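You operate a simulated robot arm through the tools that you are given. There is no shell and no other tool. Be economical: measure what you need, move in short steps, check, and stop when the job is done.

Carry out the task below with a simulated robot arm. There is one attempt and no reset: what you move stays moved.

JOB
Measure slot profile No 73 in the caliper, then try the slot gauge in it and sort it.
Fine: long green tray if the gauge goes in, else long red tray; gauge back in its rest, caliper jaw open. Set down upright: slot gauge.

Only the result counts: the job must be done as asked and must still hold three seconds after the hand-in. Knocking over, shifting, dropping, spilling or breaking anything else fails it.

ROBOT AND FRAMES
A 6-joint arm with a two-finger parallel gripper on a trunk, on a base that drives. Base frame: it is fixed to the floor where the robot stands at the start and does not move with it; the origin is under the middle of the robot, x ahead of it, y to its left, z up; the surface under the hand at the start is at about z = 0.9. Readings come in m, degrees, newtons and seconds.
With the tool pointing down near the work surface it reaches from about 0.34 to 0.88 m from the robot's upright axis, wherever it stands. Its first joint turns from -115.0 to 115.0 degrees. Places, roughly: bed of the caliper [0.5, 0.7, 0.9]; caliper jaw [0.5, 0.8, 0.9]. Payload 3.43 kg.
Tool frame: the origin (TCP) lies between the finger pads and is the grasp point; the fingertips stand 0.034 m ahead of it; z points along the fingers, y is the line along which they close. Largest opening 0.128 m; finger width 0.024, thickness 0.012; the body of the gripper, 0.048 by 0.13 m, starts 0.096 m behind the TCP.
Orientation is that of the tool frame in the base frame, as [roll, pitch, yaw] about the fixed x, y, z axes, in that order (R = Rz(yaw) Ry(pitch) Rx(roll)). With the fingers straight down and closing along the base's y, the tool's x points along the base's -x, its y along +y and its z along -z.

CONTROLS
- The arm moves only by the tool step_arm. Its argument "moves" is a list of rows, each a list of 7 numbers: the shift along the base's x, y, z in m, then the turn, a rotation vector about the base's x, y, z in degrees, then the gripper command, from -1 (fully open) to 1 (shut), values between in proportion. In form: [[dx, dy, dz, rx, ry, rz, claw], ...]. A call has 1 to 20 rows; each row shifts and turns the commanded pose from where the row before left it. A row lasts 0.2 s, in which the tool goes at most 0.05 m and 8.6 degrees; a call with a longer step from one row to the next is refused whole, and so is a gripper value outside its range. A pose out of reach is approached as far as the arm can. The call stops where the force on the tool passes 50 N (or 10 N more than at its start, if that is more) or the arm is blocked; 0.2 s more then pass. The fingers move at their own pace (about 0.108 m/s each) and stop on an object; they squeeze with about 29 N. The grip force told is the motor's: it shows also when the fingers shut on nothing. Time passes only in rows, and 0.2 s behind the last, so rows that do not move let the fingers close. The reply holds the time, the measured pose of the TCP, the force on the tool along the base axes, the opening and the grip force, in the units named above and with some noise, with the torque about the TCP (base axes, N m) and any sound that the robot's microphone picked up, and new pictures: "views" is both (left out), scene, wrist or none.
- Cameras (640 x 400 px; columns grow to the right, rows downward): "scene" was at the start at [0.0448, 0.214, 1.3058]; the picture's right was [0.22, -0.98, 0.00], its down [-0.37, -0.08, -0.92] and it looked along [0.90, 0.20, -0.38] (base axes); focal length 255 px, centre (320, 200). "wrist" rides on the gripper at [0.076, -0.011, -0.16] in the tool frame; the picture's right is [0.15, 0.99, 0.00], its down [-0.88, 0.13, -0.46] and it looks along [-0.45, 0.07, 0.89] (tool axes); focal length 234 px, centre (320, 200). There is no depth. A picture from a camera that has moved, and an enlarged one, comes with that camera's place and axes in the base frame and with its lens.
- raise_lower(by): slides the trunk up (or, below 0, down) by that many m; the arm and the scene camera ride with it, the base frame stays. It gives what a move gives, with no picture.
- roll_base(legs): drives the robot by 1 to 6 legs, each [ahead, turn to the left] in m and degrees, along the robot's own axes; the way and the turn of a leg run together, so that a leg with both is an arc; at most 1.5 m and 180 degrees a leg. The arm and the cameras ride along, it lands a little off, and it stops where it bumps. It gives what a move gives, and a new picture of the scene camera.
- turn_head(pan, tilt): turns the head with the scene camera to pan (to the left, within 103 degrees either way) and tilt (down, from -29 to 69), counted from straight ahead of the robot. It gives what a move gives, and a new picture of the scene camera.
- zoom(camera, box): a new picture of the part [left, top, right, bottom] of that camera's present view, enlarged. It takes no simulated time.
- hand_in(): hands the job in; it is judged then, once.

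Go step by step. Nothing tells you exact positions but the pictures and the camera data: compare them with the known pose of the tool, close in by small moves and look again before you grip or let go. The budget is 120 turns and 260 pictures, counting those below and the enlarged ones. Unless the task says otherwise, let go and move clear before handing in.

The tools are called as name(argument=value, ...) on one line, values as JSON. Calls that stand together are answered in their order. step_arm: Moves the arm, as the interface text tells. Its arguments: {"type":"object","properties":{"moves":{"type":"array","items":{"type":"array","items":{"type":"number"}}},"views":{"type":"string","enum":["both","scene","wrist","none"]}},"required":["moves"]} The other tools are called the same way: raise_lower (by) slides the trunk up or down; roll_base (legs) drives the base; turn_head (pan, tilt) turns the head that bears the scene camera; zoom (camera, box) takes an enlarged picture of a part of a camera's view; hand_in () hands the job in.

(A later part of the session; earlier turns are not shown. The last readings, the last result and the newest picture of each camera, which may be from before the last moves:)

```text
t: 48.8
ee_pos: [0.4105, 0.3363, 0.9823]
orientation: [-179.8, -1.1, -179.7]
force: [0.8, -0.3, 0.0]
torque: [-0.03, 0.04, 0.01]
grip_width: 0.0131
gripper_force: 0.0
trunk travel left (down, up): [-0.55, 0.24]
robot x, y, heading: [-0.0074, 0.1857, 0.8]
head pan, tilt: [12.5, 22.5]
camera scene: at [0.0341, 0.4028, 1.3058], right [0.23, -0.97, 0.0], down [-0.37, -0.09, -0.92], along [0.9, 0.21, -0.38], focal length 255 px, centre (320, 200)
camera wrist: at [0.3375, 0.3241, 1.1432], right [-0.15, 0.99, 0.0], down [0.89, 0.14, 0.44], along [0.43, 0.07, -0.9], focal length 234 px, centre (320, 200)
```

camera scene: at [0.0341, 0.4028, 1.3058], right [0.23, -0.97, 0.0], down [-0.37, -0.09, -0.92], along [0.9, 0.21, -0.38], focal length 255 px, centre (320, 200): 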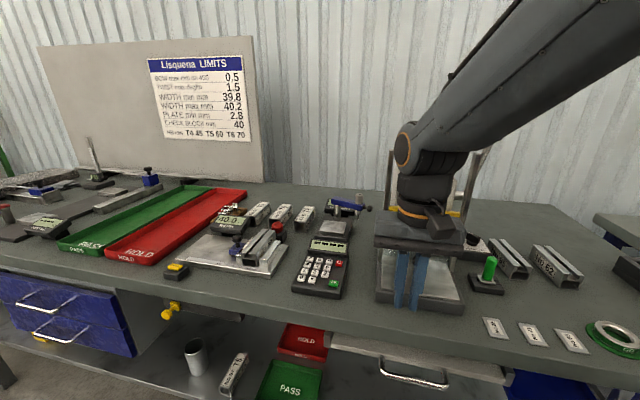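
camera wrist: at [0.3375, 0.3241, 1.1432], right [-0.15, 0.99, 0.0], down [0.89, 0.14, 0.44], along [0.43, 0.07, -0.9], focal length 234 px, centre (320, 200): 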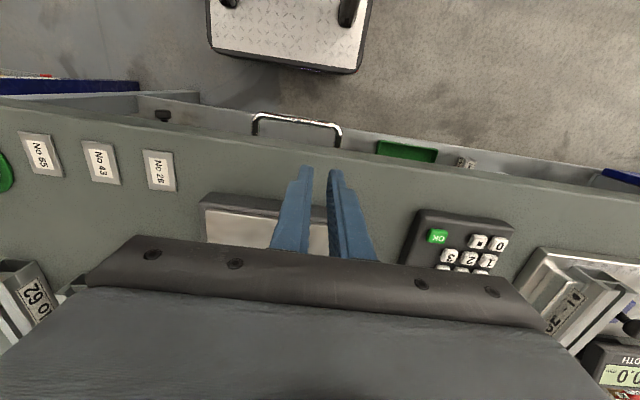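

step_arm(moves=[[0, 0, 0.04, 0.2, -1.1, 0, 0.5], [0, 0, 0.05, 0, 0, 0, 0.5], [0, 0, 0.05, 0, 0, 0, 0.5], [0, 0, 0.04, 0, 0, 0, 0.5], [0, -0.05, 0, 0, 0, 0, 0.5], [0, -0.05, 0, 0, 0, 0, 0.5], [0, -0.05, 0, 0, 0, 0, 0.5], [0, -0.05, 0, 0, 0, 0, 0.5], [0.04, 0, 0, 0, 0, 0, 0.5]])

zoom(camera="wrist", box=[200, 50, 440, 250])

zoom(camera="scene", box=[440, 220, 540, 310])

```text
t: 50.8
ee_pos: [0.4486, 0.1361, 1.1609]
orientation: [180.0, 0.0, -179.6]
force: [-0.5, 0.2, 0.5]
torque: [-0.02, -0.02, -0.01]
grip_width: 0.0321
gripper_force: 0.0
trunk travel left (down, up): [-0.55, 0.24]
robot x, y, heading: [-0.0082, 0.1871, 0.7]
head pan, tilt: [12.5, 22.5]
camera scene: at [0.0329, 0.4028, 1.3058], right [0.23, -0.97, 0.0], down [-0.37, -0.09, -0.92], along [0.9, 0.21, -0.38], focal length 255 px, centre (320, 200)
camera wrist: at [0.3732, 0.1228, 1.3214], right [-0.15, 0.99, 0.0], down [0.88, 0.14, 0.46], along [0.45, 0.07, -0.89], focal length 234 px, centre (320, 200)
```

scene: 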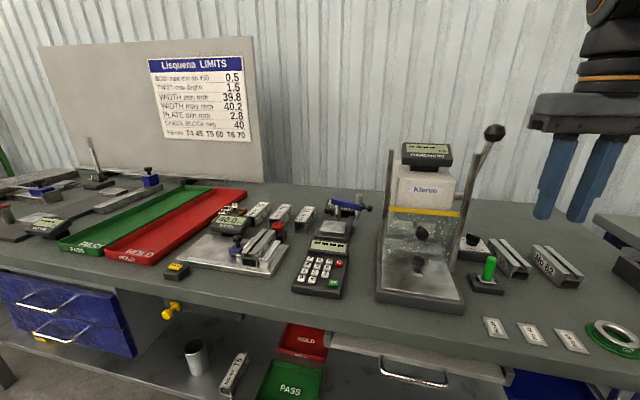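
wrist: 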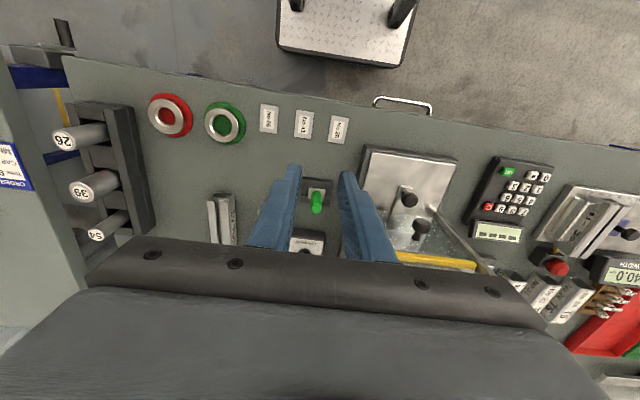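

```text
2.00 times, centred on (320, 150) of wrist
camera zoom: at [0.3732, 0.1228, 1.3214], right [-0.15, 0.99, 0.0], down [0.88, 0.14, 0.46], along [0.45, 0.07, -0.89], focal length 468 px, centre (320, 300)
```

zoom: 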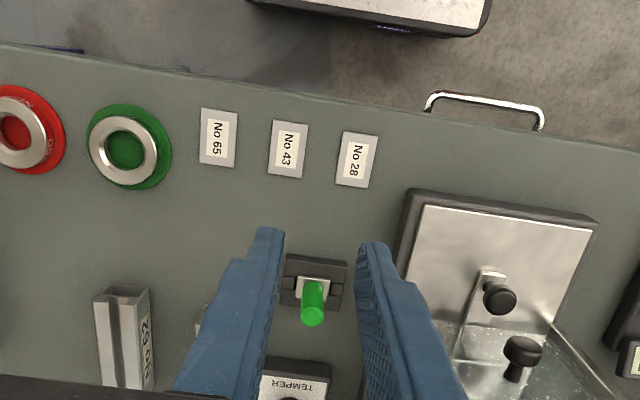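

```text
4.44 times, centred on (490, 265) of scene
camera zoom: at [0.0329, 0.4028, 1.3058], right [0.23, -0.97, 0.0], down [-0.37, -0.09, -0.92], along [0.9, 0.21, -0.38], focal length 1135 px, centre (-436, -89)
```

zoom: 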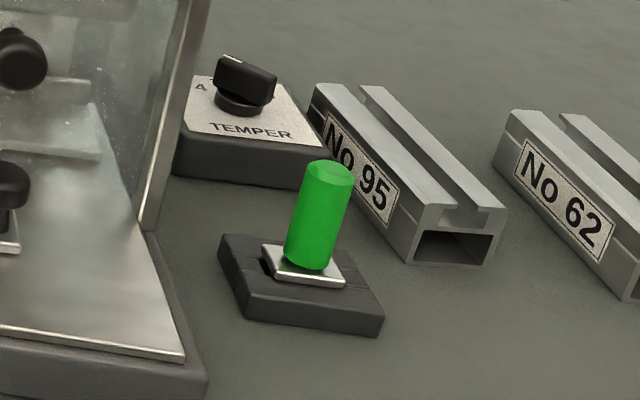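

The gauge handle is at about (0.562, 0.147), with its top at z≈0.98, and its tongue seems to lie along y in the rest. I'll turn the hand 90° so the fingers close along x, keeping the camera away from the press.

step_arm(moves=[[0, 0, 0, 0, 0, 8.2, 0.25], [0, 0, 0, 0, 0, 8.2, 0.25], [0, 0, 0, 0, 0, 8.2, 0.25], [0, 0, 0, 0, 0, 8.2, 0.25], [0, 0, 0, 0, 0, 8.2, 0.25], [0, 0, 0, 0, 0, 8.2, 0.25], [0, 0, 0, 0, 0, 8.2, 0.25], [0, 0, 0, 0, 0, 8.2, 0.25], [0, 0, 0, 0, 0, 8.2, 0.25], [0, 0, 0, 0, 0, 8.2, 0.25], [0, 0, 0, 0, 0, 7.6, 0.25], [0.04, 0, 0, 0, 0, 0, 0.25], [0.04, 0.005, 0, 0, 0, 0, 0.25], [0.0334, 0.005, 0, 0, 0, 0, 0.25], [0, 0, -0.04, 0, 0, 0, 0.25], [0, 0, -0.03, 0, 0, 0, 0.25]])

zoom(camera="wrist", box=[200, 50, 440, 250])

zoom(camera="scene", box=[420, 170, 580, 310])

```text
t: 54.2
ee_pos: [0.563, 0.146, 1.0927]
orientation: [-180.0, 0.0, -90.1]
force: [-0.8, -0.6, 0.3]
torque: [0.0, 0.01, -0.03]
grip_width: 0.0481
gripper_force: 0.1
trunk travel left (down, up): [-0.55, 0.24]
robot x, y, heading: [-0.0073, 0.1896, 0.5]
head pan, tilt: [12.5, 22.5]
camera scene: at [0.0334, 0.4027, 1.3058], right [0.23, -0.97, 0.0], down [-0.37, -0.09, -0.92], along [0.9, 0.21, -0.38], focal length 255 px, centre (320, 200)
camera wrist: at [0.5739, 0.0693, 1.2518], right [-0.99, -0.14, 0.0], down [-0.13, 0.88, 0.46], along [-0.07, 0.45, -0.89], focal length 234 px, centre (320, 200)
```

scene: 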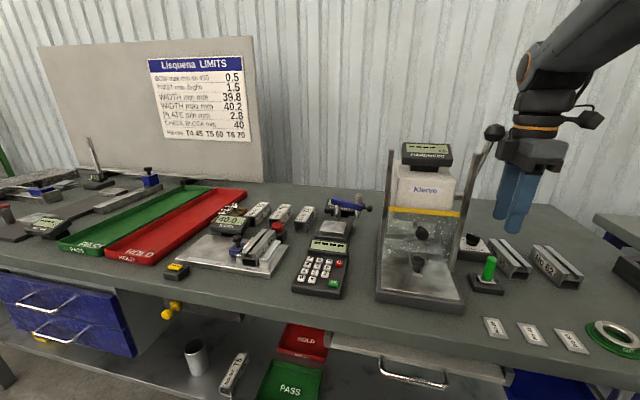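
wrist: 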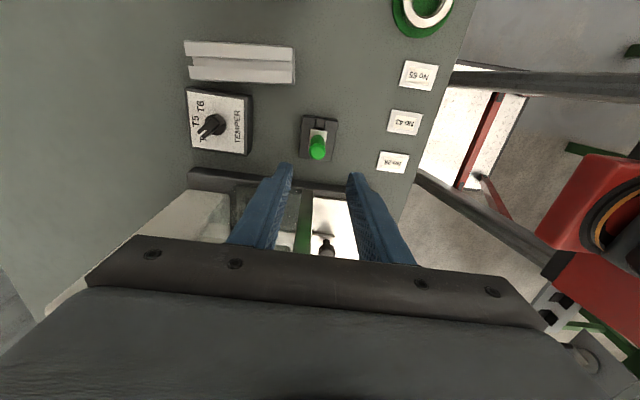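

```text
2.00 times, centred on (320, 150) of wrist
camera zoom: at [0.5739, 0.0693, 1.2518], right [-0.99, -0.14, 0.0], down [-0.13, 0.88, 0.46], along [-0.07, 0.45, -0.89], focal length 468 px, centre (320, 300)
```

zoom: 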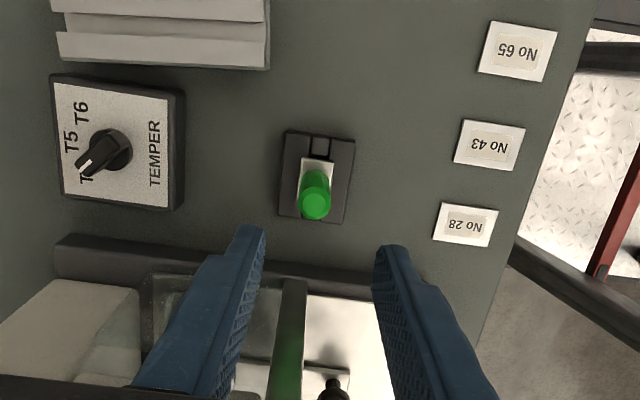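

```text
2.86 times, centred on (500, 240) of scene
camera zoom: at [0.0334, 0.4027, 1.3058], right [0.23, -0.97, 0.0], down [-0.37, -0.09, -0.92], along [0.9, 0.21, -0.38], focal length 730 px, centre (-194, 86)
```

zoom: 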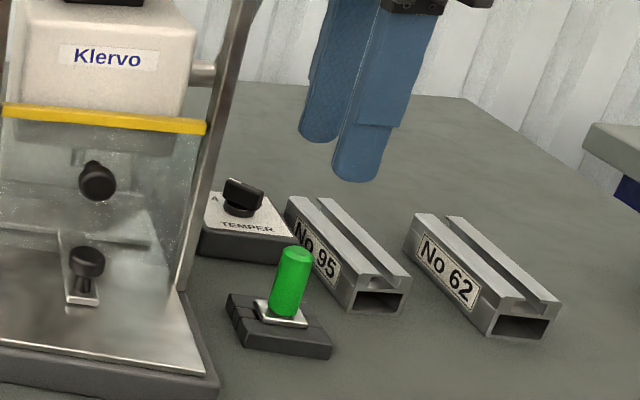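

step_arm(moves=[[0.001, -0.002, -0.04, 0, 0, 0, 0.25], [0, 0, -0.028, 0, 0, 0, 0.25], [0, 0, 0, 0, 0, 0, 0.25]])

zoom(camera="wrist", box=[200, 50, 440, 250])

zoom(camera="scene", box=[420, 170, 580, 310])

```text
t: 55.0
ee_pos: [0.5648, 0.1447, 1.025]
orientation: [179.9, -0.1, -90.1]
force: [0.4, -0.2, -0.6]
torque: [-0.05, -0.01, -0.01]
grip_width: 0.048
gripper_force: 0.0
trunk travel left (down, up): [-0.55, 0.24]
robot x, y, heading: [-0.0121, 0.1889, 0.7]
head pan, tilt: [12.5, 22.5]
camera scene: at [0.0335, 0.4027, 1.3058], right [0.23, -0.97, 0.0], down [-0.37, -0.09, -0.92], along [0.9, 0.21, -0.38], focal length 255 px, centre (320, 200)
camera wrist: at [0.5759, 0.0672, 1.1844], right [-0.99, -0.14, 0.0], down [-0.13, 0.88, 0.46], along [-0.07, 0.45, -0.89], focal length 234 px, centre (320, 200)
```

scene: 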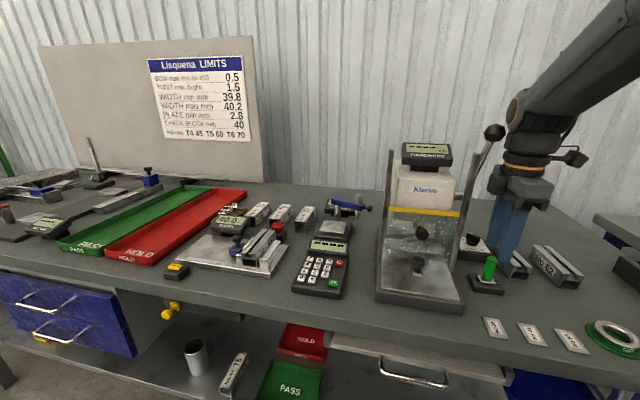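
wrist: 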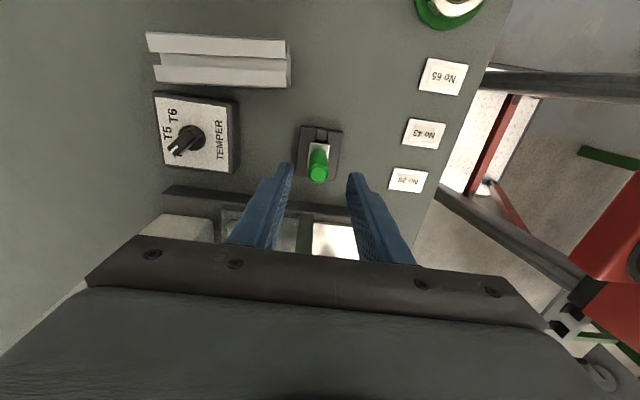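

```text
2.00 times, centred on (320, 150) of wrist
camera zoom: at [0.5759, 0.0672, 1.1844], right [-0.99, -0.14, 0.0], down [-0.13, 0.88, 0.46], along [-0.07, 0.45, -0.89], focal length 468 px, centre (320, 300)
```

zoom: 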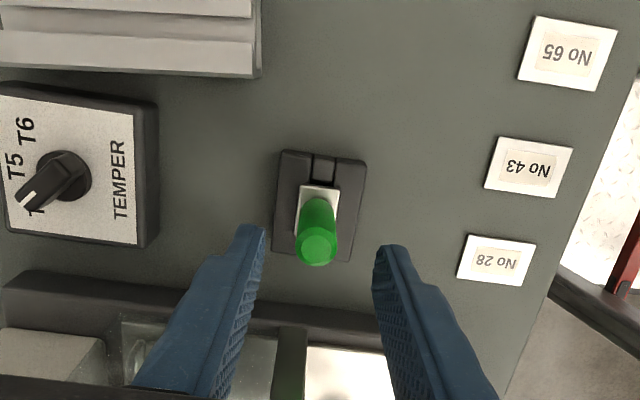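

```text
2.86 times, centred on (500, 240) of scene
camera zoom: at [0.0335, 0.4027, 1.3058], right [0.23, -0.97, 0.0], down [-0.37, -0.09, -0.92], along [0.9, 0.21, -0.38], focal length 730 px, centre (-194, 86)
```

zoom: 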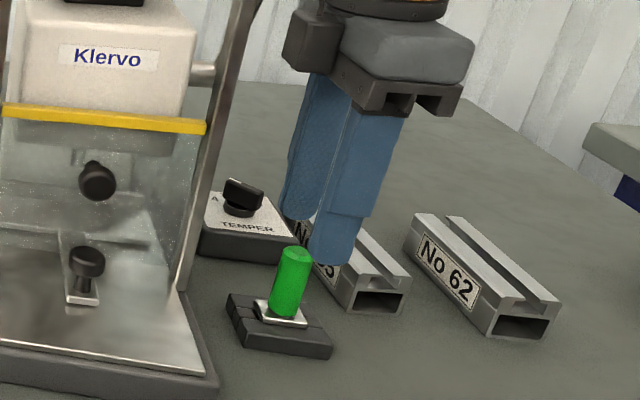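

zoom(camera="scene", box=[464, 210, 544, 260])

zoom(camera="scene", box=[464, 250, 544, 300])

zoom(camera="wrist", box=[260, 110, 388, 190])

```text
8.00 times, centred on (504, 235) of scene
camera zoom: at [0.0335, 0.4027, 1.3058], right [0.23, -0.97, 0.0], down [-0.37, -0.09, -0.92], along [0.9, 0.21, -0.38], focal length 2043 px, centre (-1152, -80)
```

zoom: 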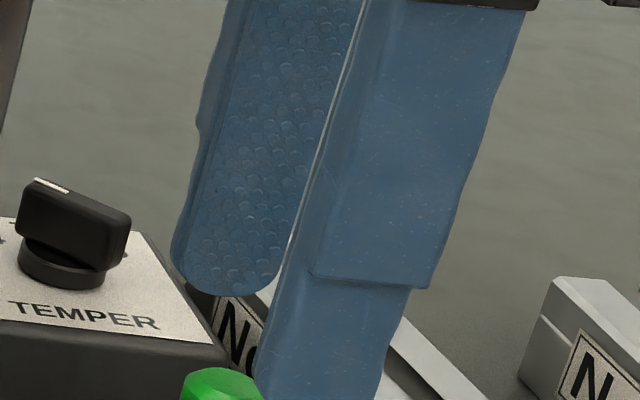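

```text
8.00 times, centred on (504, 275) of scene
camera zoom: at [0.0335, 0.4027, 1.3058], right [0.23, -0.97, 0.0], down [-0.37, -0.09, -0.92], along [0.9, 0.21, -0.38], focal length 2043 px, centre (-1152, -400)
```

zoom: 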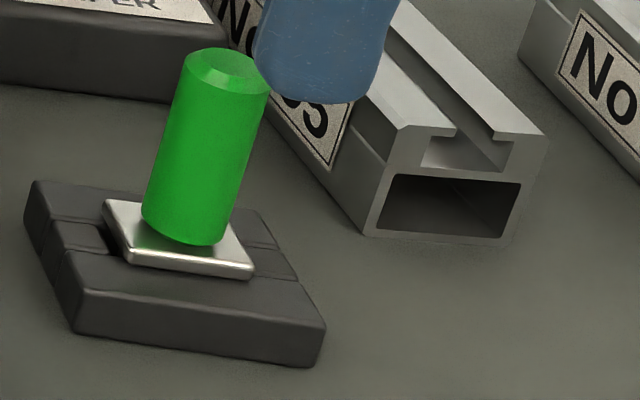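

```text
5.00 times, centred on (324, 150) of wrist
camera zoom: at [0.5759, 0.0672, 1.1844], right [-0.99, -0.14, 0.0], down [-0.13, 0.88, 0.46], along [-0.07, 0.45, -0.89], focal length 1171 px, centre (300, 450)
```

zoom: 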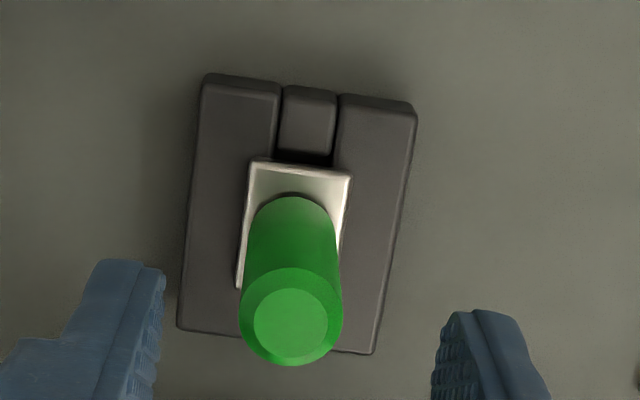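

The handle is between the fingers in x. My y estimates spread over 0.143–0.150, so I'll use 0.146, lower to the handle and close.

step_arm(moves=[[0.0012, 0.0015, -0.02, 0, 0, 0, 0.25], [0, 0, -0.02, 0, 0, 0, 0.25], [0, 0, -0.012, 0, 0, 0, 0.25], [0, 0, 0, 0, 0, 0, 0.25]])

zoom(camera="scene", box=[454, 230, 550, 290])

zoom(camera="wrist", box=[240, 110, 400, 210])

```text
t: 56.0
ee_pos: [0.5661, 0.146, 0.9728]
orientation: [180.0, 0.1, -90.0]
force: [0.8, 0.4, -0.3]
torque: [-0.01, -0.02, -0.01]
grip_width: 0.048
gripper_force: 0.0
trunk travel left (down, up): [-0.55, 0.24]
robot x, y, heading: [-0.0097, 0.1904, 0.7]
head pan, tilt: [12.5, 22.5]
camera scene: at [0.0335, 0.4027, 1.3058], right [0.23, -0.97, 0.0], down [-0.37, -0.09, -0.92], along [0.9, 0.21, -0.38], focal length 255 px, centre (320, 200)
camera wrist: at [0.5768, 0.0685, 1.1324], right [-0.99, -0.14, 0.0], down [-0.13, 0.88, 0.46], along [-0.07, 0.45, -0.89], focal length 234 px, centre (320, 200)
```

scene: 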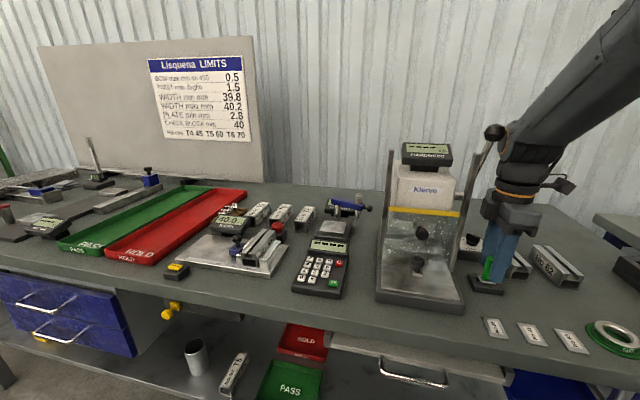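
wrist: 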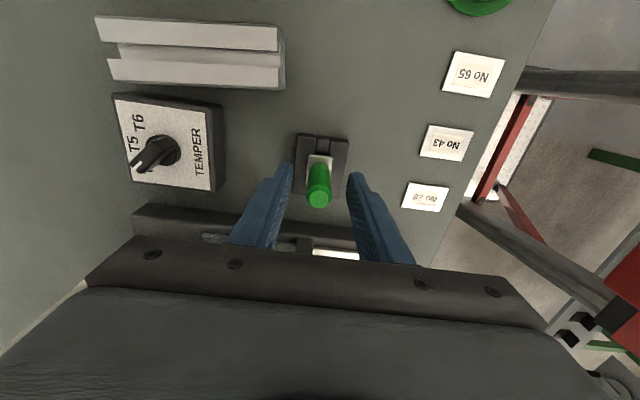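

```text
6.67 times, centred on (502, 260) of scene
camera zoom: at [0.0335, 0.4027, 1.3058], right [0.23, -0.97, 0.0], down [-0.37, -0.09, -0.92], along [0.9, 0.21, -0.38], focal length 1703 px, centre (-893, -200)
```

zoom: 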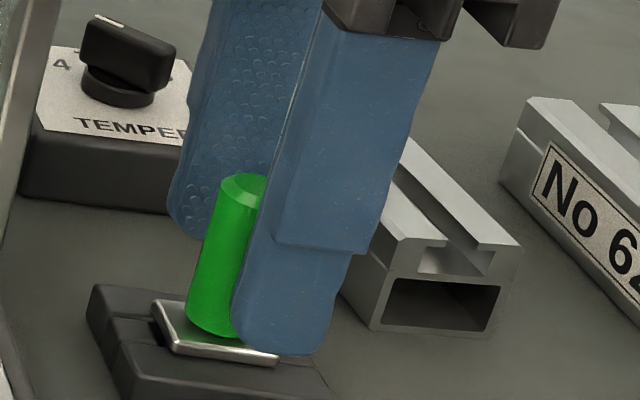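

```text
4.00 times, centred on (320, 160) of wrist
camera zoom: at [0.5768, 0.0685, 1.1324], right [-0.99, -0.14, 0.0], down [-0.13, 0.88, 0.46], along [-0.07, 0.45, -0.89], focal length 937 px, centre (320, 360)
```

zoom: 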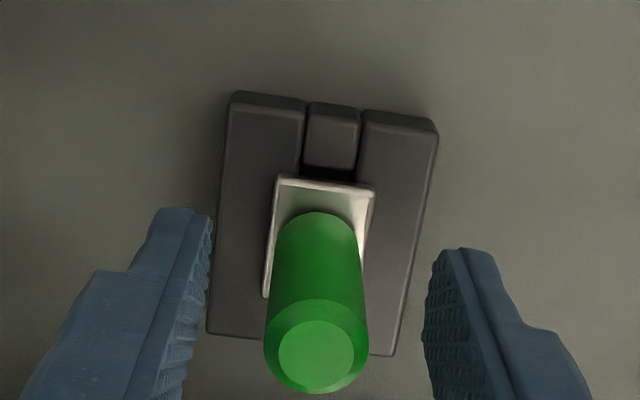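

step_arm(moves=[[0, 0.002, 0, 0, 0, 0, 0.25], [0, 0, 0, 0, 0, 0, 0.85], [0, 0, 0, 0, 0, 0, 0.85], [0, 0, 0, 0, 0, 0, 0.85]])

zoom(camera="scene", box=[454, 230, 550, 290])

zoom(camera="wrist", box=[240, 110, 400, 210])

```text
t: 57.0
ee_pos: [0.5665, 0.1463, 0.9721]
orientation: [180.0, 0.1, -90.0]
force: [1.0, 0.2, -0.1]
torque: [0.01, 0.01, -0.02]
grip_width: 0.0184
gripper_force: 29.6
trunk travel left (down, up): [-0.55, 0.24]
robot x, y, heading: [-0.0092, 0.1908, 1.2]
head pan, tilt: [12.5, 22.5]
camera scene: at [0.0336, 0.4027, 1.3058], right [0.23, -0.97, 0.0], down [-0.37, -0.09, -0.92], along [0.9, 0.21, -0.38], focal length 255 px, centre (320, 200)
camera wrist: at [0.5771, 0.0703, 1.1325], right [-0.99, -0.14, 0.0], down [-0.13, 0.88, 0.46], along [-0.07, 0.45, -0.89], focal length 234 px, centre (320, 200)
```

scene: 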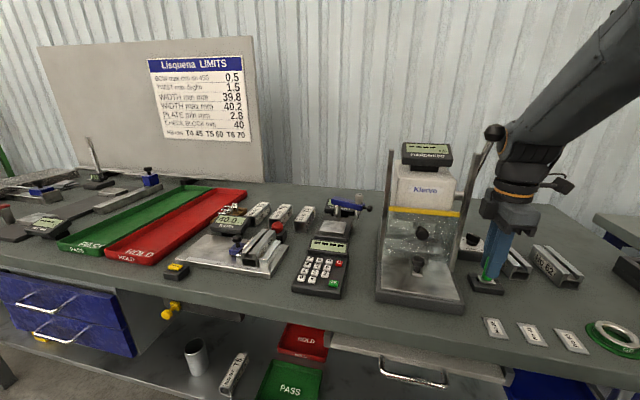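
wrist: 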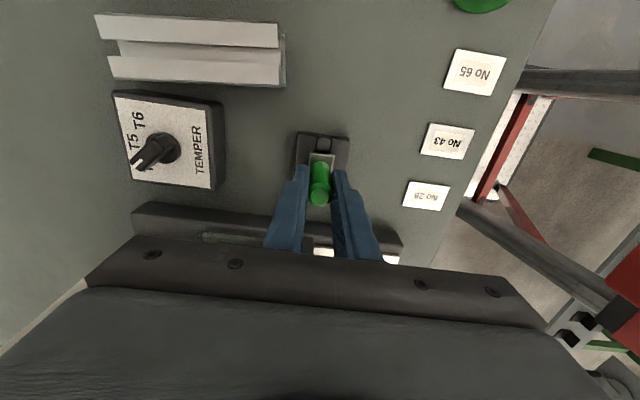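

```text
6.67 times, centred on (502, 260) of scene
camera zoom: at [0.0336, 0.4027, 1.3058], right [0.23, -0.97, 0.0], down [-0.37, -0.09, -0.92], along [0.9, 0.21, -0.38], focal length 1703 px, centre (-893, -200)
```

zoom: 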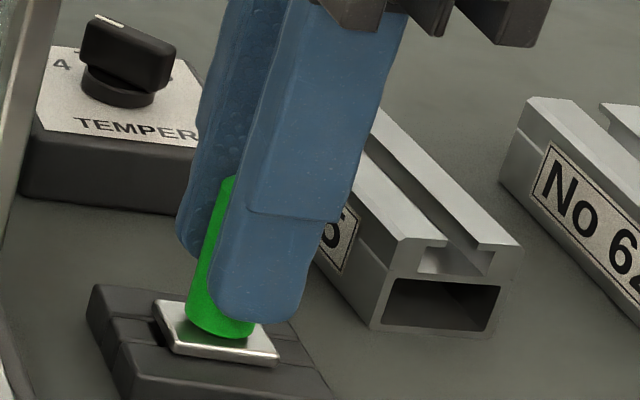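

```text
4.00 times, centred on (320, 160) of wrist
camera zoom: at [0.5771, 0.0703, 1.1325], right [-0.99, -0.14, 0.0], down [-0.13, 0.88, 0.46], along [-0.07, 0.45, -0.89], focal length 937 px, centre (320, 360)
```

zoom: 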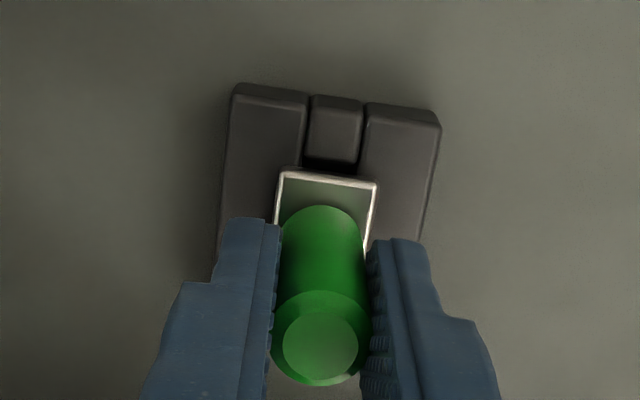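

The gauge is gripped at 18.4 mm. I'll lift it straight up out of its rest and look.

step_arm(moves=[[0, 0, 0.01, 0, 0, 0, 0.85], [0, 0, 0.02, 0, 0, 0, 0.85], [0, 0, 0.04, 0, 0, 0, 0.85], [0, 0, 0.04, 0, 0, 0, 0.85]])

zoom(camera="scene", box=[454, 190, 550, 290])

zoom(camera="wrist", box=[240, 110, 400, 210])

```text
t: 58.0
ee_pos: [0.5653, 0.1465, 1.0818]
orientation: [179.9, -0.1, -90.2]
force: [0.5, -0.3, -1.7]
torque: [-0.01, 0.04, -0.01]
grip_width: 0.0184
gripper_force: 29.0
trunk travel left (down, up): [-0.55, 0.24]
robot x, y, heading: [-0.0099, 0.1866, 0.7]
head pan, tilt: [12.5, 22.5]
camera scene: at [0.0338, 0.4027, 1.3058], right [0.23, -0.97, 0.0], down [-0.37, -0.09, -0.92], along [0.9, 0.21, -0.38], focal length 255 px, centre (320, 200)
camera wrist: at [0.5765, 0.0701, 1.2422], right [-0.99, -0.14, 0.0], down [-0.13, 0.88, 0.46], along [-0.07, 0.45, -0.89], focal length 234 px, centre (320, 200)
```

scene: 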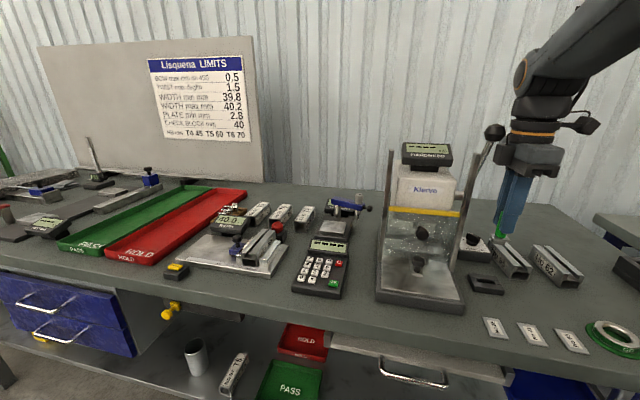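
wrist: 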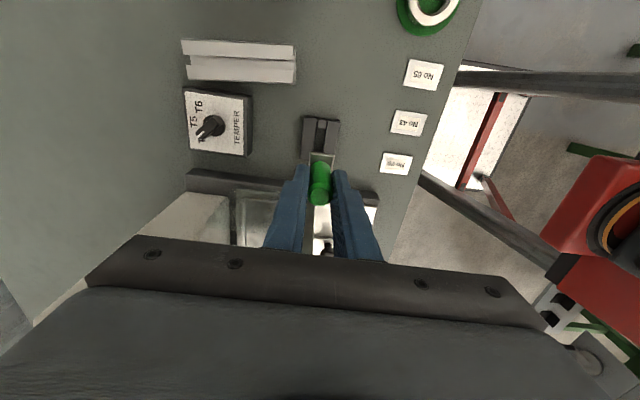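

```text
4.00 times, centred on (502, 240) of scene
camera zoom: at [0.0338, 0.4027, 1.3058], right [0.23, -0.97, 0.0], down [-0.37, -0.09, -0.92], along [0.9, 0.21, -0.38], focal length 1022 px, centre (-408, 40)
```

zoom: 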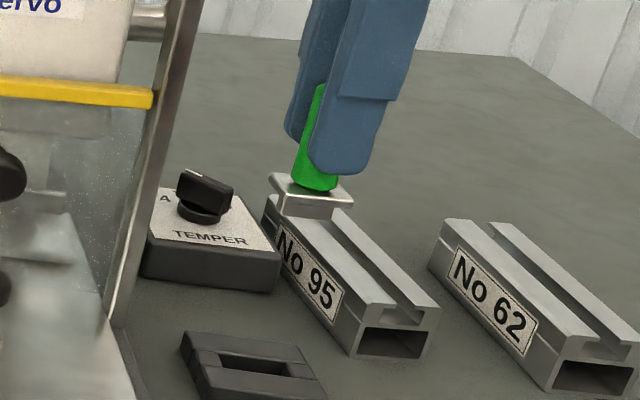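

```text
4.00 times, centred on (320, 160) of wrist
camera zoom: at [0.5765, 0.0701, 1.2422], right [-0.99, -0.14, 0.0], down [-0.13, 0.88, 0.46], along [-0.07, 0.45, -0.89], focal length 937 px, centre (320, 360)
```

zoom: 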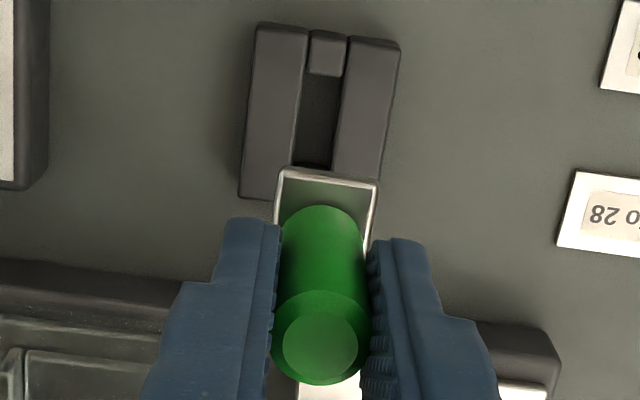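

The gauge has a plate with a tongue beneath, which ran along y, so I'll turn it 90° to match the slot along x. I'll lift, retreat in front of the press, and travel to the caliper while turning.

step_arm(moves=[[0, 0, 0.04, 0, 0, 0, 0.85], [0, 0, 0.04, 0, 0, 0, 0.85], [-0.04, 0, 0, 0, 0, -8.2, 0.85], [-0.04, 0, 0, 0, 0, -8.2, 0.85], [-0.04, 0, 0, 0, 0, -8.2, 0.85], [-0.035, 0, 0, 0, 0, -8.2, 0.85], [0, 0.048, 0, 0, 0, -8.2, 0.85], [0, 0.048, 0, 0, 0, -8.2, 0.85], [0, 0.048, 0, 0, 0, -8.2, 0.85], [0, 0.048, 0, 0, 0, -8.2, 0.85], [0, 0.048, 0, 0, 0, -8.2, 0.85], [0, 0.048, 0, 0, 0, -8.1, 0.85], [0, 0.048, 0, 0, 0, -8.1, 0.85], [0, 0.048, 0, 0, 0, 0, 0.85], [0, 0.048, 0, 0, 0, 0, 0.85], [0, 0.048, 0, 0, 0, 0, 0.85], [0, 0.048, 0, 0, 0, 0, 0.85], [0.0, 0.0095, 0, 0, 0, 0, 0.85]])

```text
t: 61.8
ee_pos: [0.4116, 0.6857, 1.1623]
orientation: [-180.0, 0.0, 179.9]
force: [-0.4, -0.4, 0.0]
torque: [0.02, -0.03, -0.03]
grip_width: 0.0187
gripper_force: 28.8
trunk travel left (down, up): [-0.55, 0.24]
robot x, y, heading: [-0.0046, 0.1919, 0.7]
head pan, tilt: [12.5, 22.5]
camera scene: at [0.0336, 0.4028, 1.3058], right [0.23, -0.97, 0.0], down [-0.37, -0.09, -0.92], along [0.9, 0.21, -0.38], focal length 255 px, centre (320, 200)
camera wrist: at [0.3349, 0.673, 1.3221], right [-0.14, 0.99, 0.0], down [0.88, 0.13, 0.46], along [0.45, 0.07, -0.89], focal length 234 px, centre (320, 200)
```

scene: 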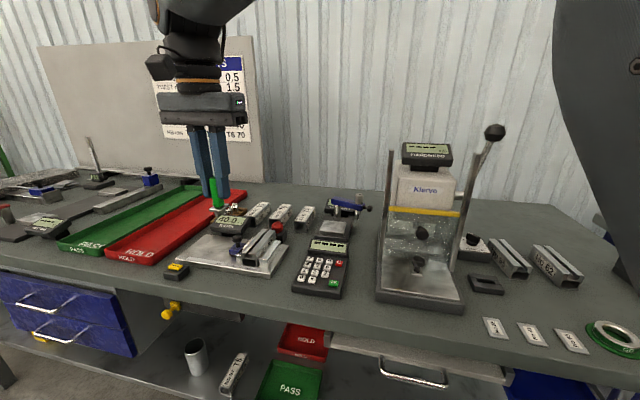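
wrist: 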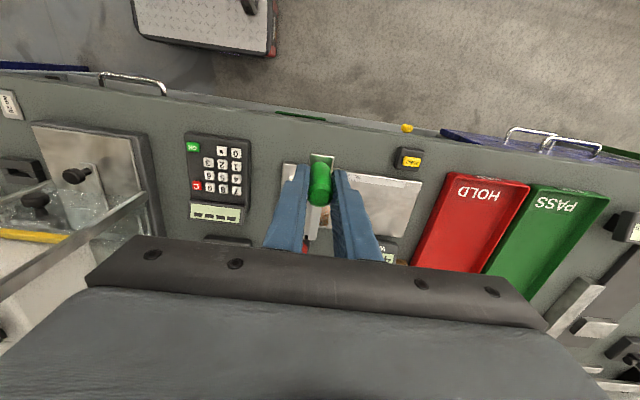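

step_arm(moves=[[0.04, 0, 0, 0, 0, 0, 0.85], [0.04, 0, 0, 0, 0, 0, 0.85], [0.05, 0, 0, 0, 0, 0, 0.85], [0.005, -0.001, -0.04, 0, 0, 0, 0.85], [0, 0, -0.04, 0, 0, 0, 0.85], [0, 0, -0.04, 0, 0, 0, 0.85], [0, 0, 0, 0, 0, 0, 0.85]])

zoom(camera="wrist", box=[240, 80, 400, 180])

zoom(camera="scene", box=[170, 180, 314, 270])

```text
t: 63.4
ee_pos: [0.5469, 0.6842, 1.0412]
orientation: [180.0, 0.0, 179.9]
force: [-0.2, -0.5, -0.2]
torque: [0.03, 0.02, 0.0]
grip_width: 0.0183
gripper_force: 28.9
trunk travel left (down, up): [-0.55, 0.24]
robot x, y, heading: [-0.0068, 0.1895, 0.9]
head pan, tilt: [12.5, 22.5]
camera scene: at [0.0336, 0.4029, 1.3058], right [0.23, -0.97, 0.0], down [-0.37, -0.09, -0.92], along [0.9, 0.21, -0.38], focal length 255 px, centre (320, 200)
camera wrist: at [0.4703, 0.6721, 1.2014], right [-0.14, 0.99, 0.0], down [0.88, 0.13, 0.46], along [0.45, 0.07, -0.89], focal length 234 px, centre (320, 200)
```

scene: 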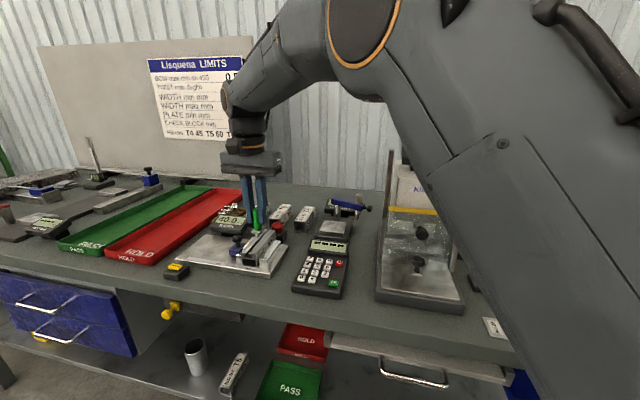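
wrist: 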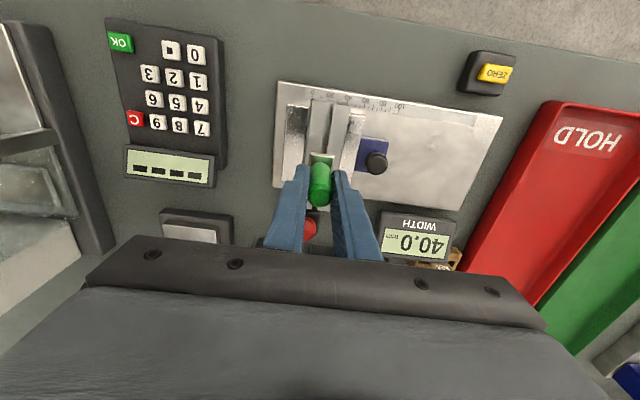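

```text
4.00 times, centred on (320, 130) of wrist
camera zoom: at [0.4703, 0.6721, 1.2014], right [-0.14, 0.99, 0.0], down [0.88, 0.13, 0.46], along [0.45, 0.07, -0.89], focal length 937 px, centre (320, 480)
```

zoom: 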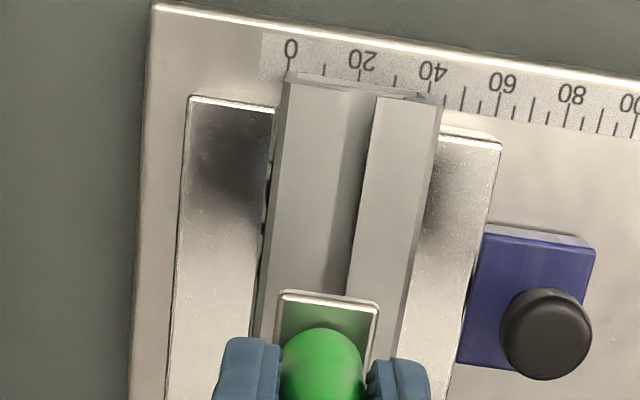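

```text
4.44 times, centred on (242, 225) of scene
camera zoom: at [0.0336, 0.4029, 1.3058], right [0.23, -0.97, 0.0], down [-0.37, -0.09, -0.92], along [0.9, 0.21, -0.38], focal length 1135 px, centre (667, 89)
```

zoom: 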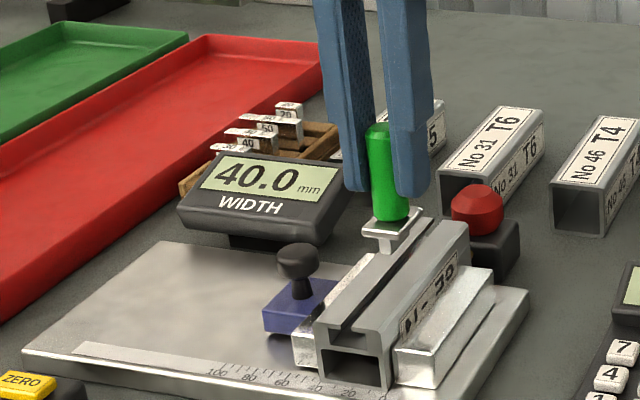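

zoom(camera="wrist", box=[296, 90, 360, 130])

zoom(camera="wrist", box=[288, 130, 368, 180])

zoom(camera="scene", box=[230, 220, 286, 270])

```text
10.00 times, centred on (328, 110) of wrist
camera zoom: at [0.4703, 0.6721, 1.2014], right [-0.14, 0.99, 0.0], down [0.88, 0.13, 0.46], along [0.45, 0.07, -0.89], focal length 2342 px, centre (240, 1100)
```

zoom: 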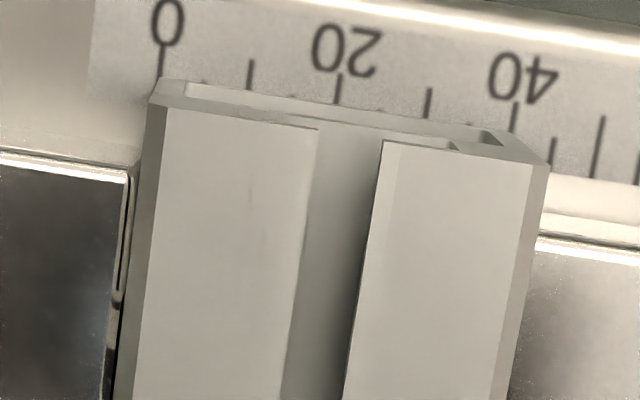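

```text
8.00 times, centred on (328, 155) of wrist
camera zoom: at [0.4703, 0.6721, 1.2014], right [-0.14, 0.99, 0.0], down [0.88, 0.13, 0.46], along [0.45, 0.07, -0.89], focal length 1873 px, centre (256, 560)
```

zoom: 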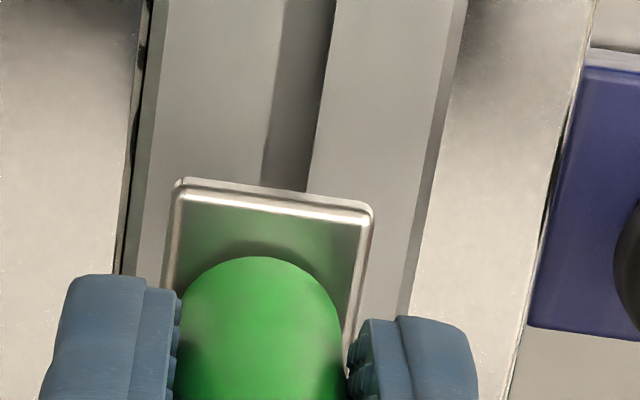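

```text
8.00 times, centred on (258, 245) of scene
camera zoom: at [0.0336, 0.4029, 1.3058], right [0.23, -0.97, 0.0], down [-0.37, -0.09, -0.92], along [0.9, 0.21, -0.38], focal length 2043 px, centre (816, -160)
```

zoom: 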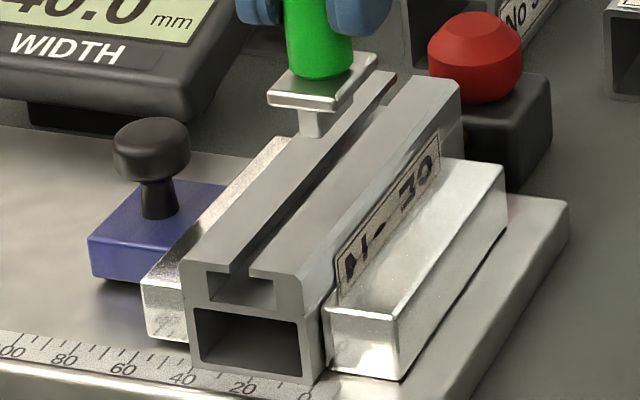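

The slot centre is at y≈0.6858 and the gauge at about 0.683. I'll shift +2.5 mm, come down close, and compare again.

step_arm(moves=[[0, 0.0025, -0.012, 0, 0, 0, 0.85], [0, 0, 0, 0, 0, 0, 0.85]], views="none")

zoom(camera="wrist", box=[280, 90, 376, 150])

zoom(camera="wrist", box=[288, 130, 368, 180])

zoom(camera="scene", box=[230, 220, 286, 270])

```text
t: 64.0
ee_pos: [0.5466, 0.6877, 1.0302]
orientation: [179.9, 0.1, 180.0]
force: [-0.4, -0.1, -0.4]
torque: [0.0, 0.01, 0.0]
grip_width: 0.0185
gripper_force: 28.7
trunk travel left (down, up): [-0.55, 0.24]
robot x, y, heading: [-0.0109, 0.1884, 1.1]
head pan, tilt: [12.5, 22.5]
```

```text
6.67 times, centred on (328, 120) of wrist
camera zoom: at [0.4699, 0.6744, 1.1902], right [-0.14, 0.99, 0.0], down [0.88, 0.13, 0.46], along [0.45, 0.07, -0.89], focal length 1561 px, centre (267, 733)
```

zoom: 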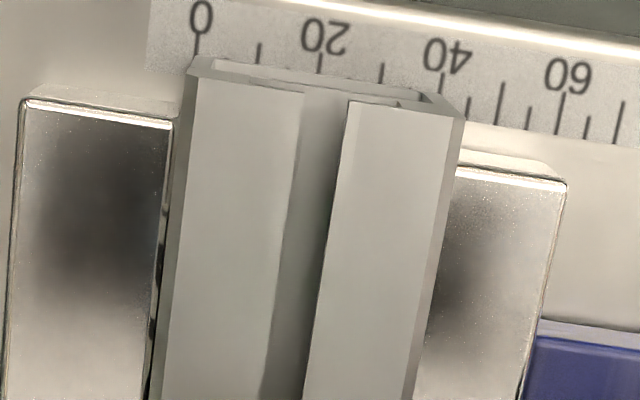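

```text
8.00 times, centred on (328, 155) of wrist
camera zoom: at [0.4699, 0.6744, 1.1902], right [-0.14, 0.99, 0.0], down [0.88, 0.13, 0.46], along [0.45, 0.07, -0.89], focal length 1873 px, centre (256, 560)
```

zoom: 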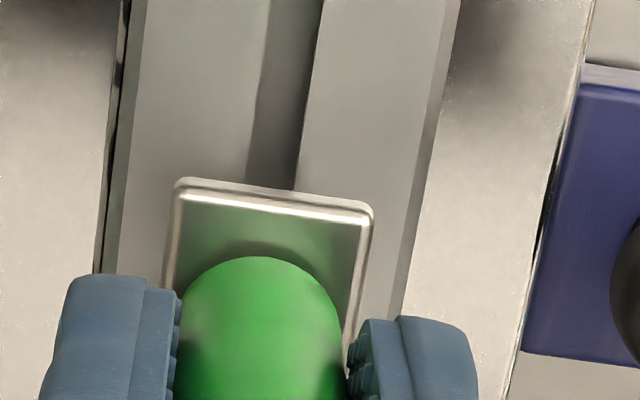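

```text
8.00 times, centred on (258, 245) of scene
camera zoom: at [0.0336, 0.4028, 1.3058], right [0.23, -0.97, 0.0], down [-0.37, -0.09, -0.92], along [0.9, 0.21, -0.38], focal length 2043 px, centre (816, -160)
```

zoom: 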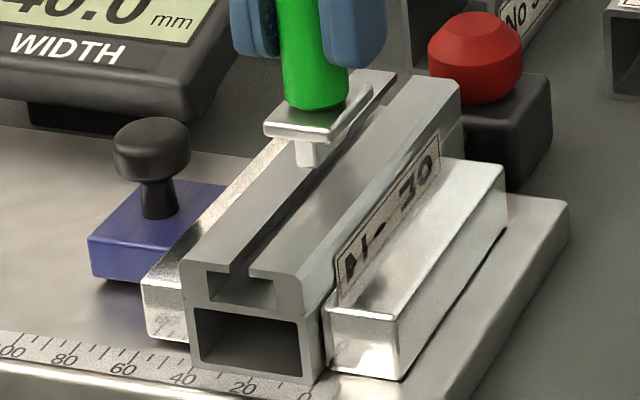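

Aligned to within about 0.5 mm. I'll lower gently, feeling for contact.

step_arm(moves=[[0, 0.0005, -0.008, 0, 0, 0, 0.85], [0, 0, -0.003, 0, 0, 0, 0.85], [0, 0, -0.001, 0, 0, 0, 0.85], [0, 0, 0, 0, 0, 0, 0.85]], views="none")

zoom(camera="scene", box=[230, 220, 286, 270])

zoom(camera="wrist", box=[288, 130, 368, 180])

```text
t: 65.0
ee_pos: [0.5453, 0.6859, 1.0241]
orientation: [179.6, 0.5, 179.9]
force: [1.1, -0.2, 50.1]
torque: [0.04, 0.02, -0.02]
grip_width: 0.0187
gripper_force: 29.0
trunk travel left (down, up): [-0.55, 0.24]
robot x, y, heading: [-0.0124, 0.1878, 0.8]
head pan, tilt: [12.5, 22.5]
```

```text
8.00 times, centred on (258, 245) of scene
camera zoom: at [0.0321, 0.4014, 1.3063], right [0.23, -0.97, 0.0], down [-0.37, -0.09, -0.92], along [0.9, 0.21, -0.38], focal length 2043 px, centre (816, -160)
```

zoom: 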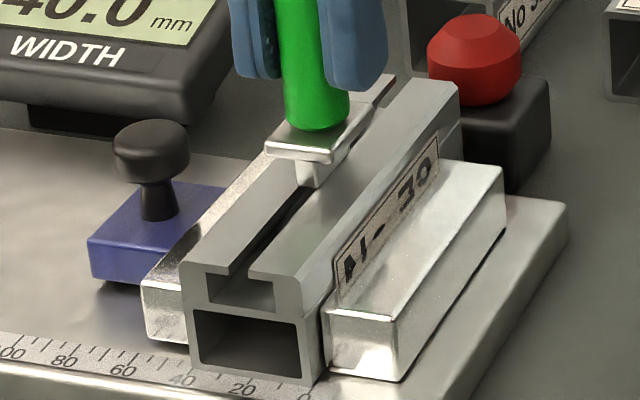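

```text
8.00 times, centred on (328, 155) of wrist
camera zoom: at [0.4686, 0.6731, 1.1826], right [-0.14, 0.99, 0.01], down [0.88, 0.13, 0.46], along [0.46, 0.07, -0.89], focal length 1873 px, centre (256, 560)
```

zoom: 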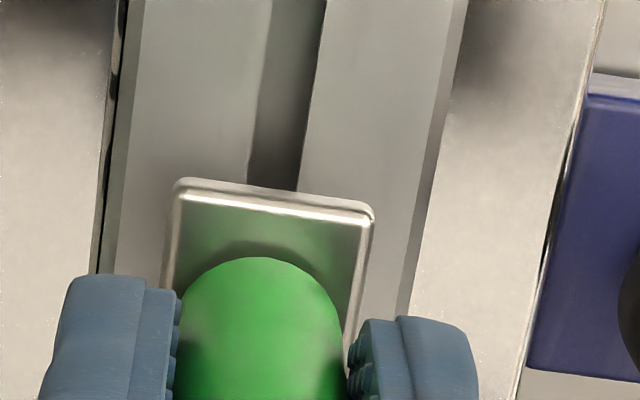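

It touched at 50 N without entering. I'll back off 3 mm and measure the tongue against the slot.

step_arm(moves=[[0, 0, 0.003, 0, 0, 0, 0.85], [0, 0, 0, 0, 0, 0, 0.85]], views="none")

zoom(camera="scene", box=[242, 226, 274, 246])

zoom(camera="wrist", box=[300, 124, 348, 154])

```text
t: 65.6
ee_pos: [0.5454, 0.6865, 1.0244]
orientation: [179.9, 0.2, 179.8]
force: [6.2, 3.7, 37.2]
torque: [0.26, -0.43, 0.01]
grip_width: 0.0184
gripper_force: 29.1
trunk travel left (down, up): [-0.55, 0.24]
robot x, y, heading: [-0.0084, 0.1851, 1.0]
head pan, tilt: [12.5, 22.5]
```

```text
16.00 times, centred on (258, 236) of scene
camera zoom: at [0.0329, 0.402, 1.306], right [0.23, -0.97, 0.0], down [-0.37, -0.09, -0.92], along [0.9, 0.21, -0.38], focal length 4086 px, centre (1312, -376)
```

zoom: 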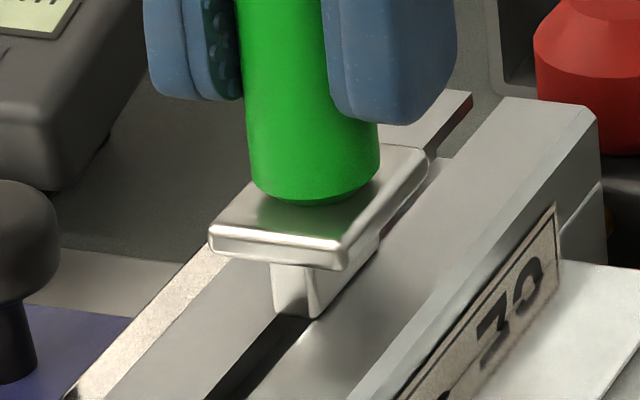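

```text
13.33 times, centred on (324, 139) of wrist
camera zoom: at [0.4692, 0.6738, 1.1829], right [-0.14, 0.99, 0.0], down [0.88, 0.13, 0.46], along [0.45, 0.07, -0.89], focal length 3122 px, centre (267, 1013)
```

zoom: 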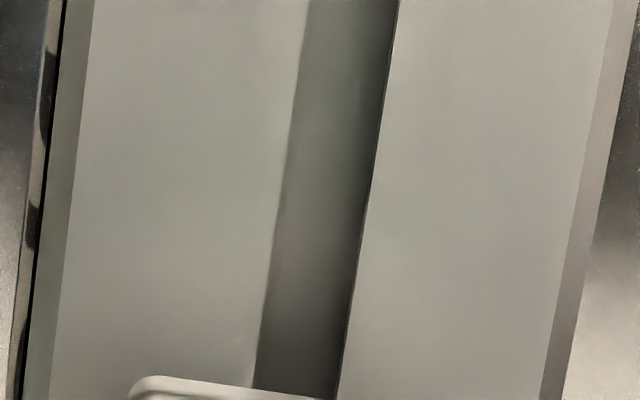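

step_arm(moves=[[0, 0, 0.002, 0, 0, 0, 0.85], [0, 0, 0, 0, 0, 0, 0.85]], views="none")

zoom(camera="scene", box=[247, 234, 271, 249])

```text
t: 66.2
ee_pos: [0.5456, 0.6874, 1.0237]
orientation: [-180.0, 0.1, 179.9]
force: [6.5, 6.0, 24.9]
torque: [0.34, -0.55, 0.01]
grip_width: 0.0186
gripper_force: 29.1
trunk travel left (down, up): [-0.55, 0.24]
robot x, y, heading: [-0.0051, 0.1913, 0.8]
head pan, tilt: [12.5, 22.5]
```

```text
16.00 times, centred on (259, 242) of scene
camera zoom: at [0.0332, 0.4024, 1.3058], right [0.23, -0.97, 0.0], down [-0.37, -0.09, -0.92], along [0.9, 0.21, -0.38], focal length 4086 px, centre (1296, -464)
```

zoom: 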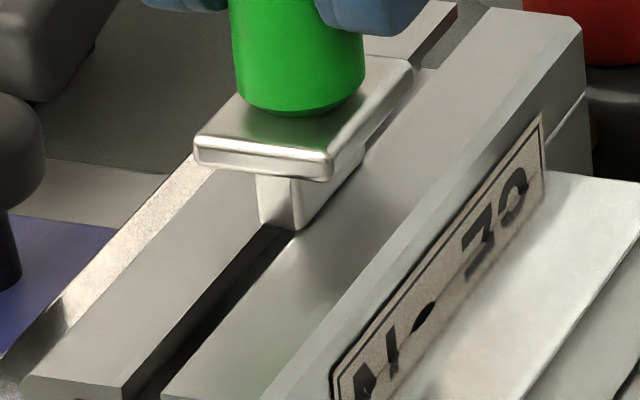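

The tongue and slot are both about 6.2 mm, so the fit is close. The wrist view puts the gauge about 0.7 mm too far to -y. I'll unload, shift, turn a touch and retry gently.

step_arm(moves=[[0, 0, 0.003, 0, 0, 0, 0.85], [0, 0, 0, 0, 0, 0, 0.85], [0, 0, 0, 0, 0, 0, 0.85]], views="none")

zoom(camera="wrist", box=[296, 130, 344, 160])

zoom(camera="scene", box=[250, 230, 266, 240])

```text
t: 67.0
ee_pos: [0.5448, 0.6867, 1.0254]
orientation: [-180.0, 0.0, 179.9]
force: [0.1, 0.5, -0.5]
torque: [0.0, 0.06, 0.03]
grip_width: 0.0185
gripper_force: 29.2
trunk travel left (down, up): [-0.55, 0.24]
robot x, y, heading: [-0.0073, 0.1888, 0.7]
head pan, tilt: [12.5, 22.5]
```

```text
13.33 times, centred on (320, 145) of wrist
camera zoom: at [0.4695, 0.6746, 1.1852], right [-0.14, 0.99, 0.0], down [0.88, 0.13, 0.45], along [0.45, 0.07, -0.89], focal length 3122 px, centre (320, 933)
```

zoom: 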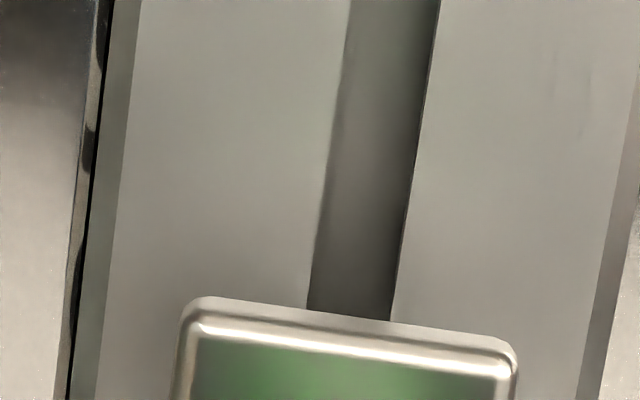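

```text
16.00 times, centred on (258, 235) of scene
camera zoom: at [0.0335, 0.4029, 1.3057], right [0.23, -0.97, 0.0], down [-0.37, -0.09, -0.92], along [0.9, 0.21, -0.38], focal length 4086 px, centre (1312, -360)
```

zoom: 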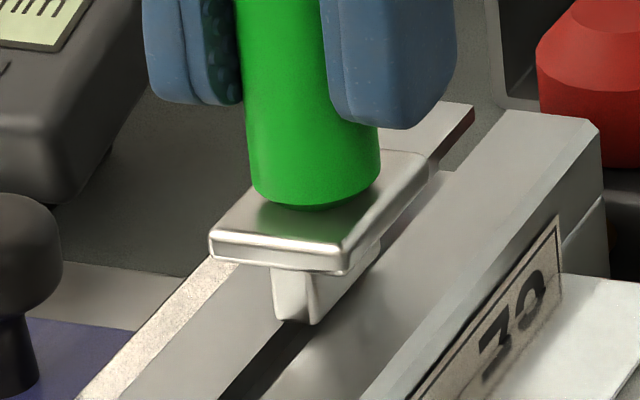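

step_arm(moves=[[0, 0.0008, 0, 0, 0, 0.2, 0.85], [0, 0, -0.001, 0, 0, 0, 0.85], [0, 0, -0.001, 0, 0, 0, 0.85], [0, 0, -0.0005, 0, 0, 0, 0.85], [0, 0, 0, 0, 0, 0, 0.85]], views="none")

```text
t: 68.2
ee_pos: [0.5455, 0.6879, 1.0242]
orientation: [179.9, 0.0, -179.9]
force: [-0.1, 0.8, -0.9]
torque: [-0.01, 0.02, -0.02]
grip_width: 0.0185
gripper_force: 28.6
trunk travel left (down, up): [-0.55, 0.24]
robot x, y, heading: [-0.0081, 0.1858, 0.8]
head pan, tilt: [12.5, 22.5]
```

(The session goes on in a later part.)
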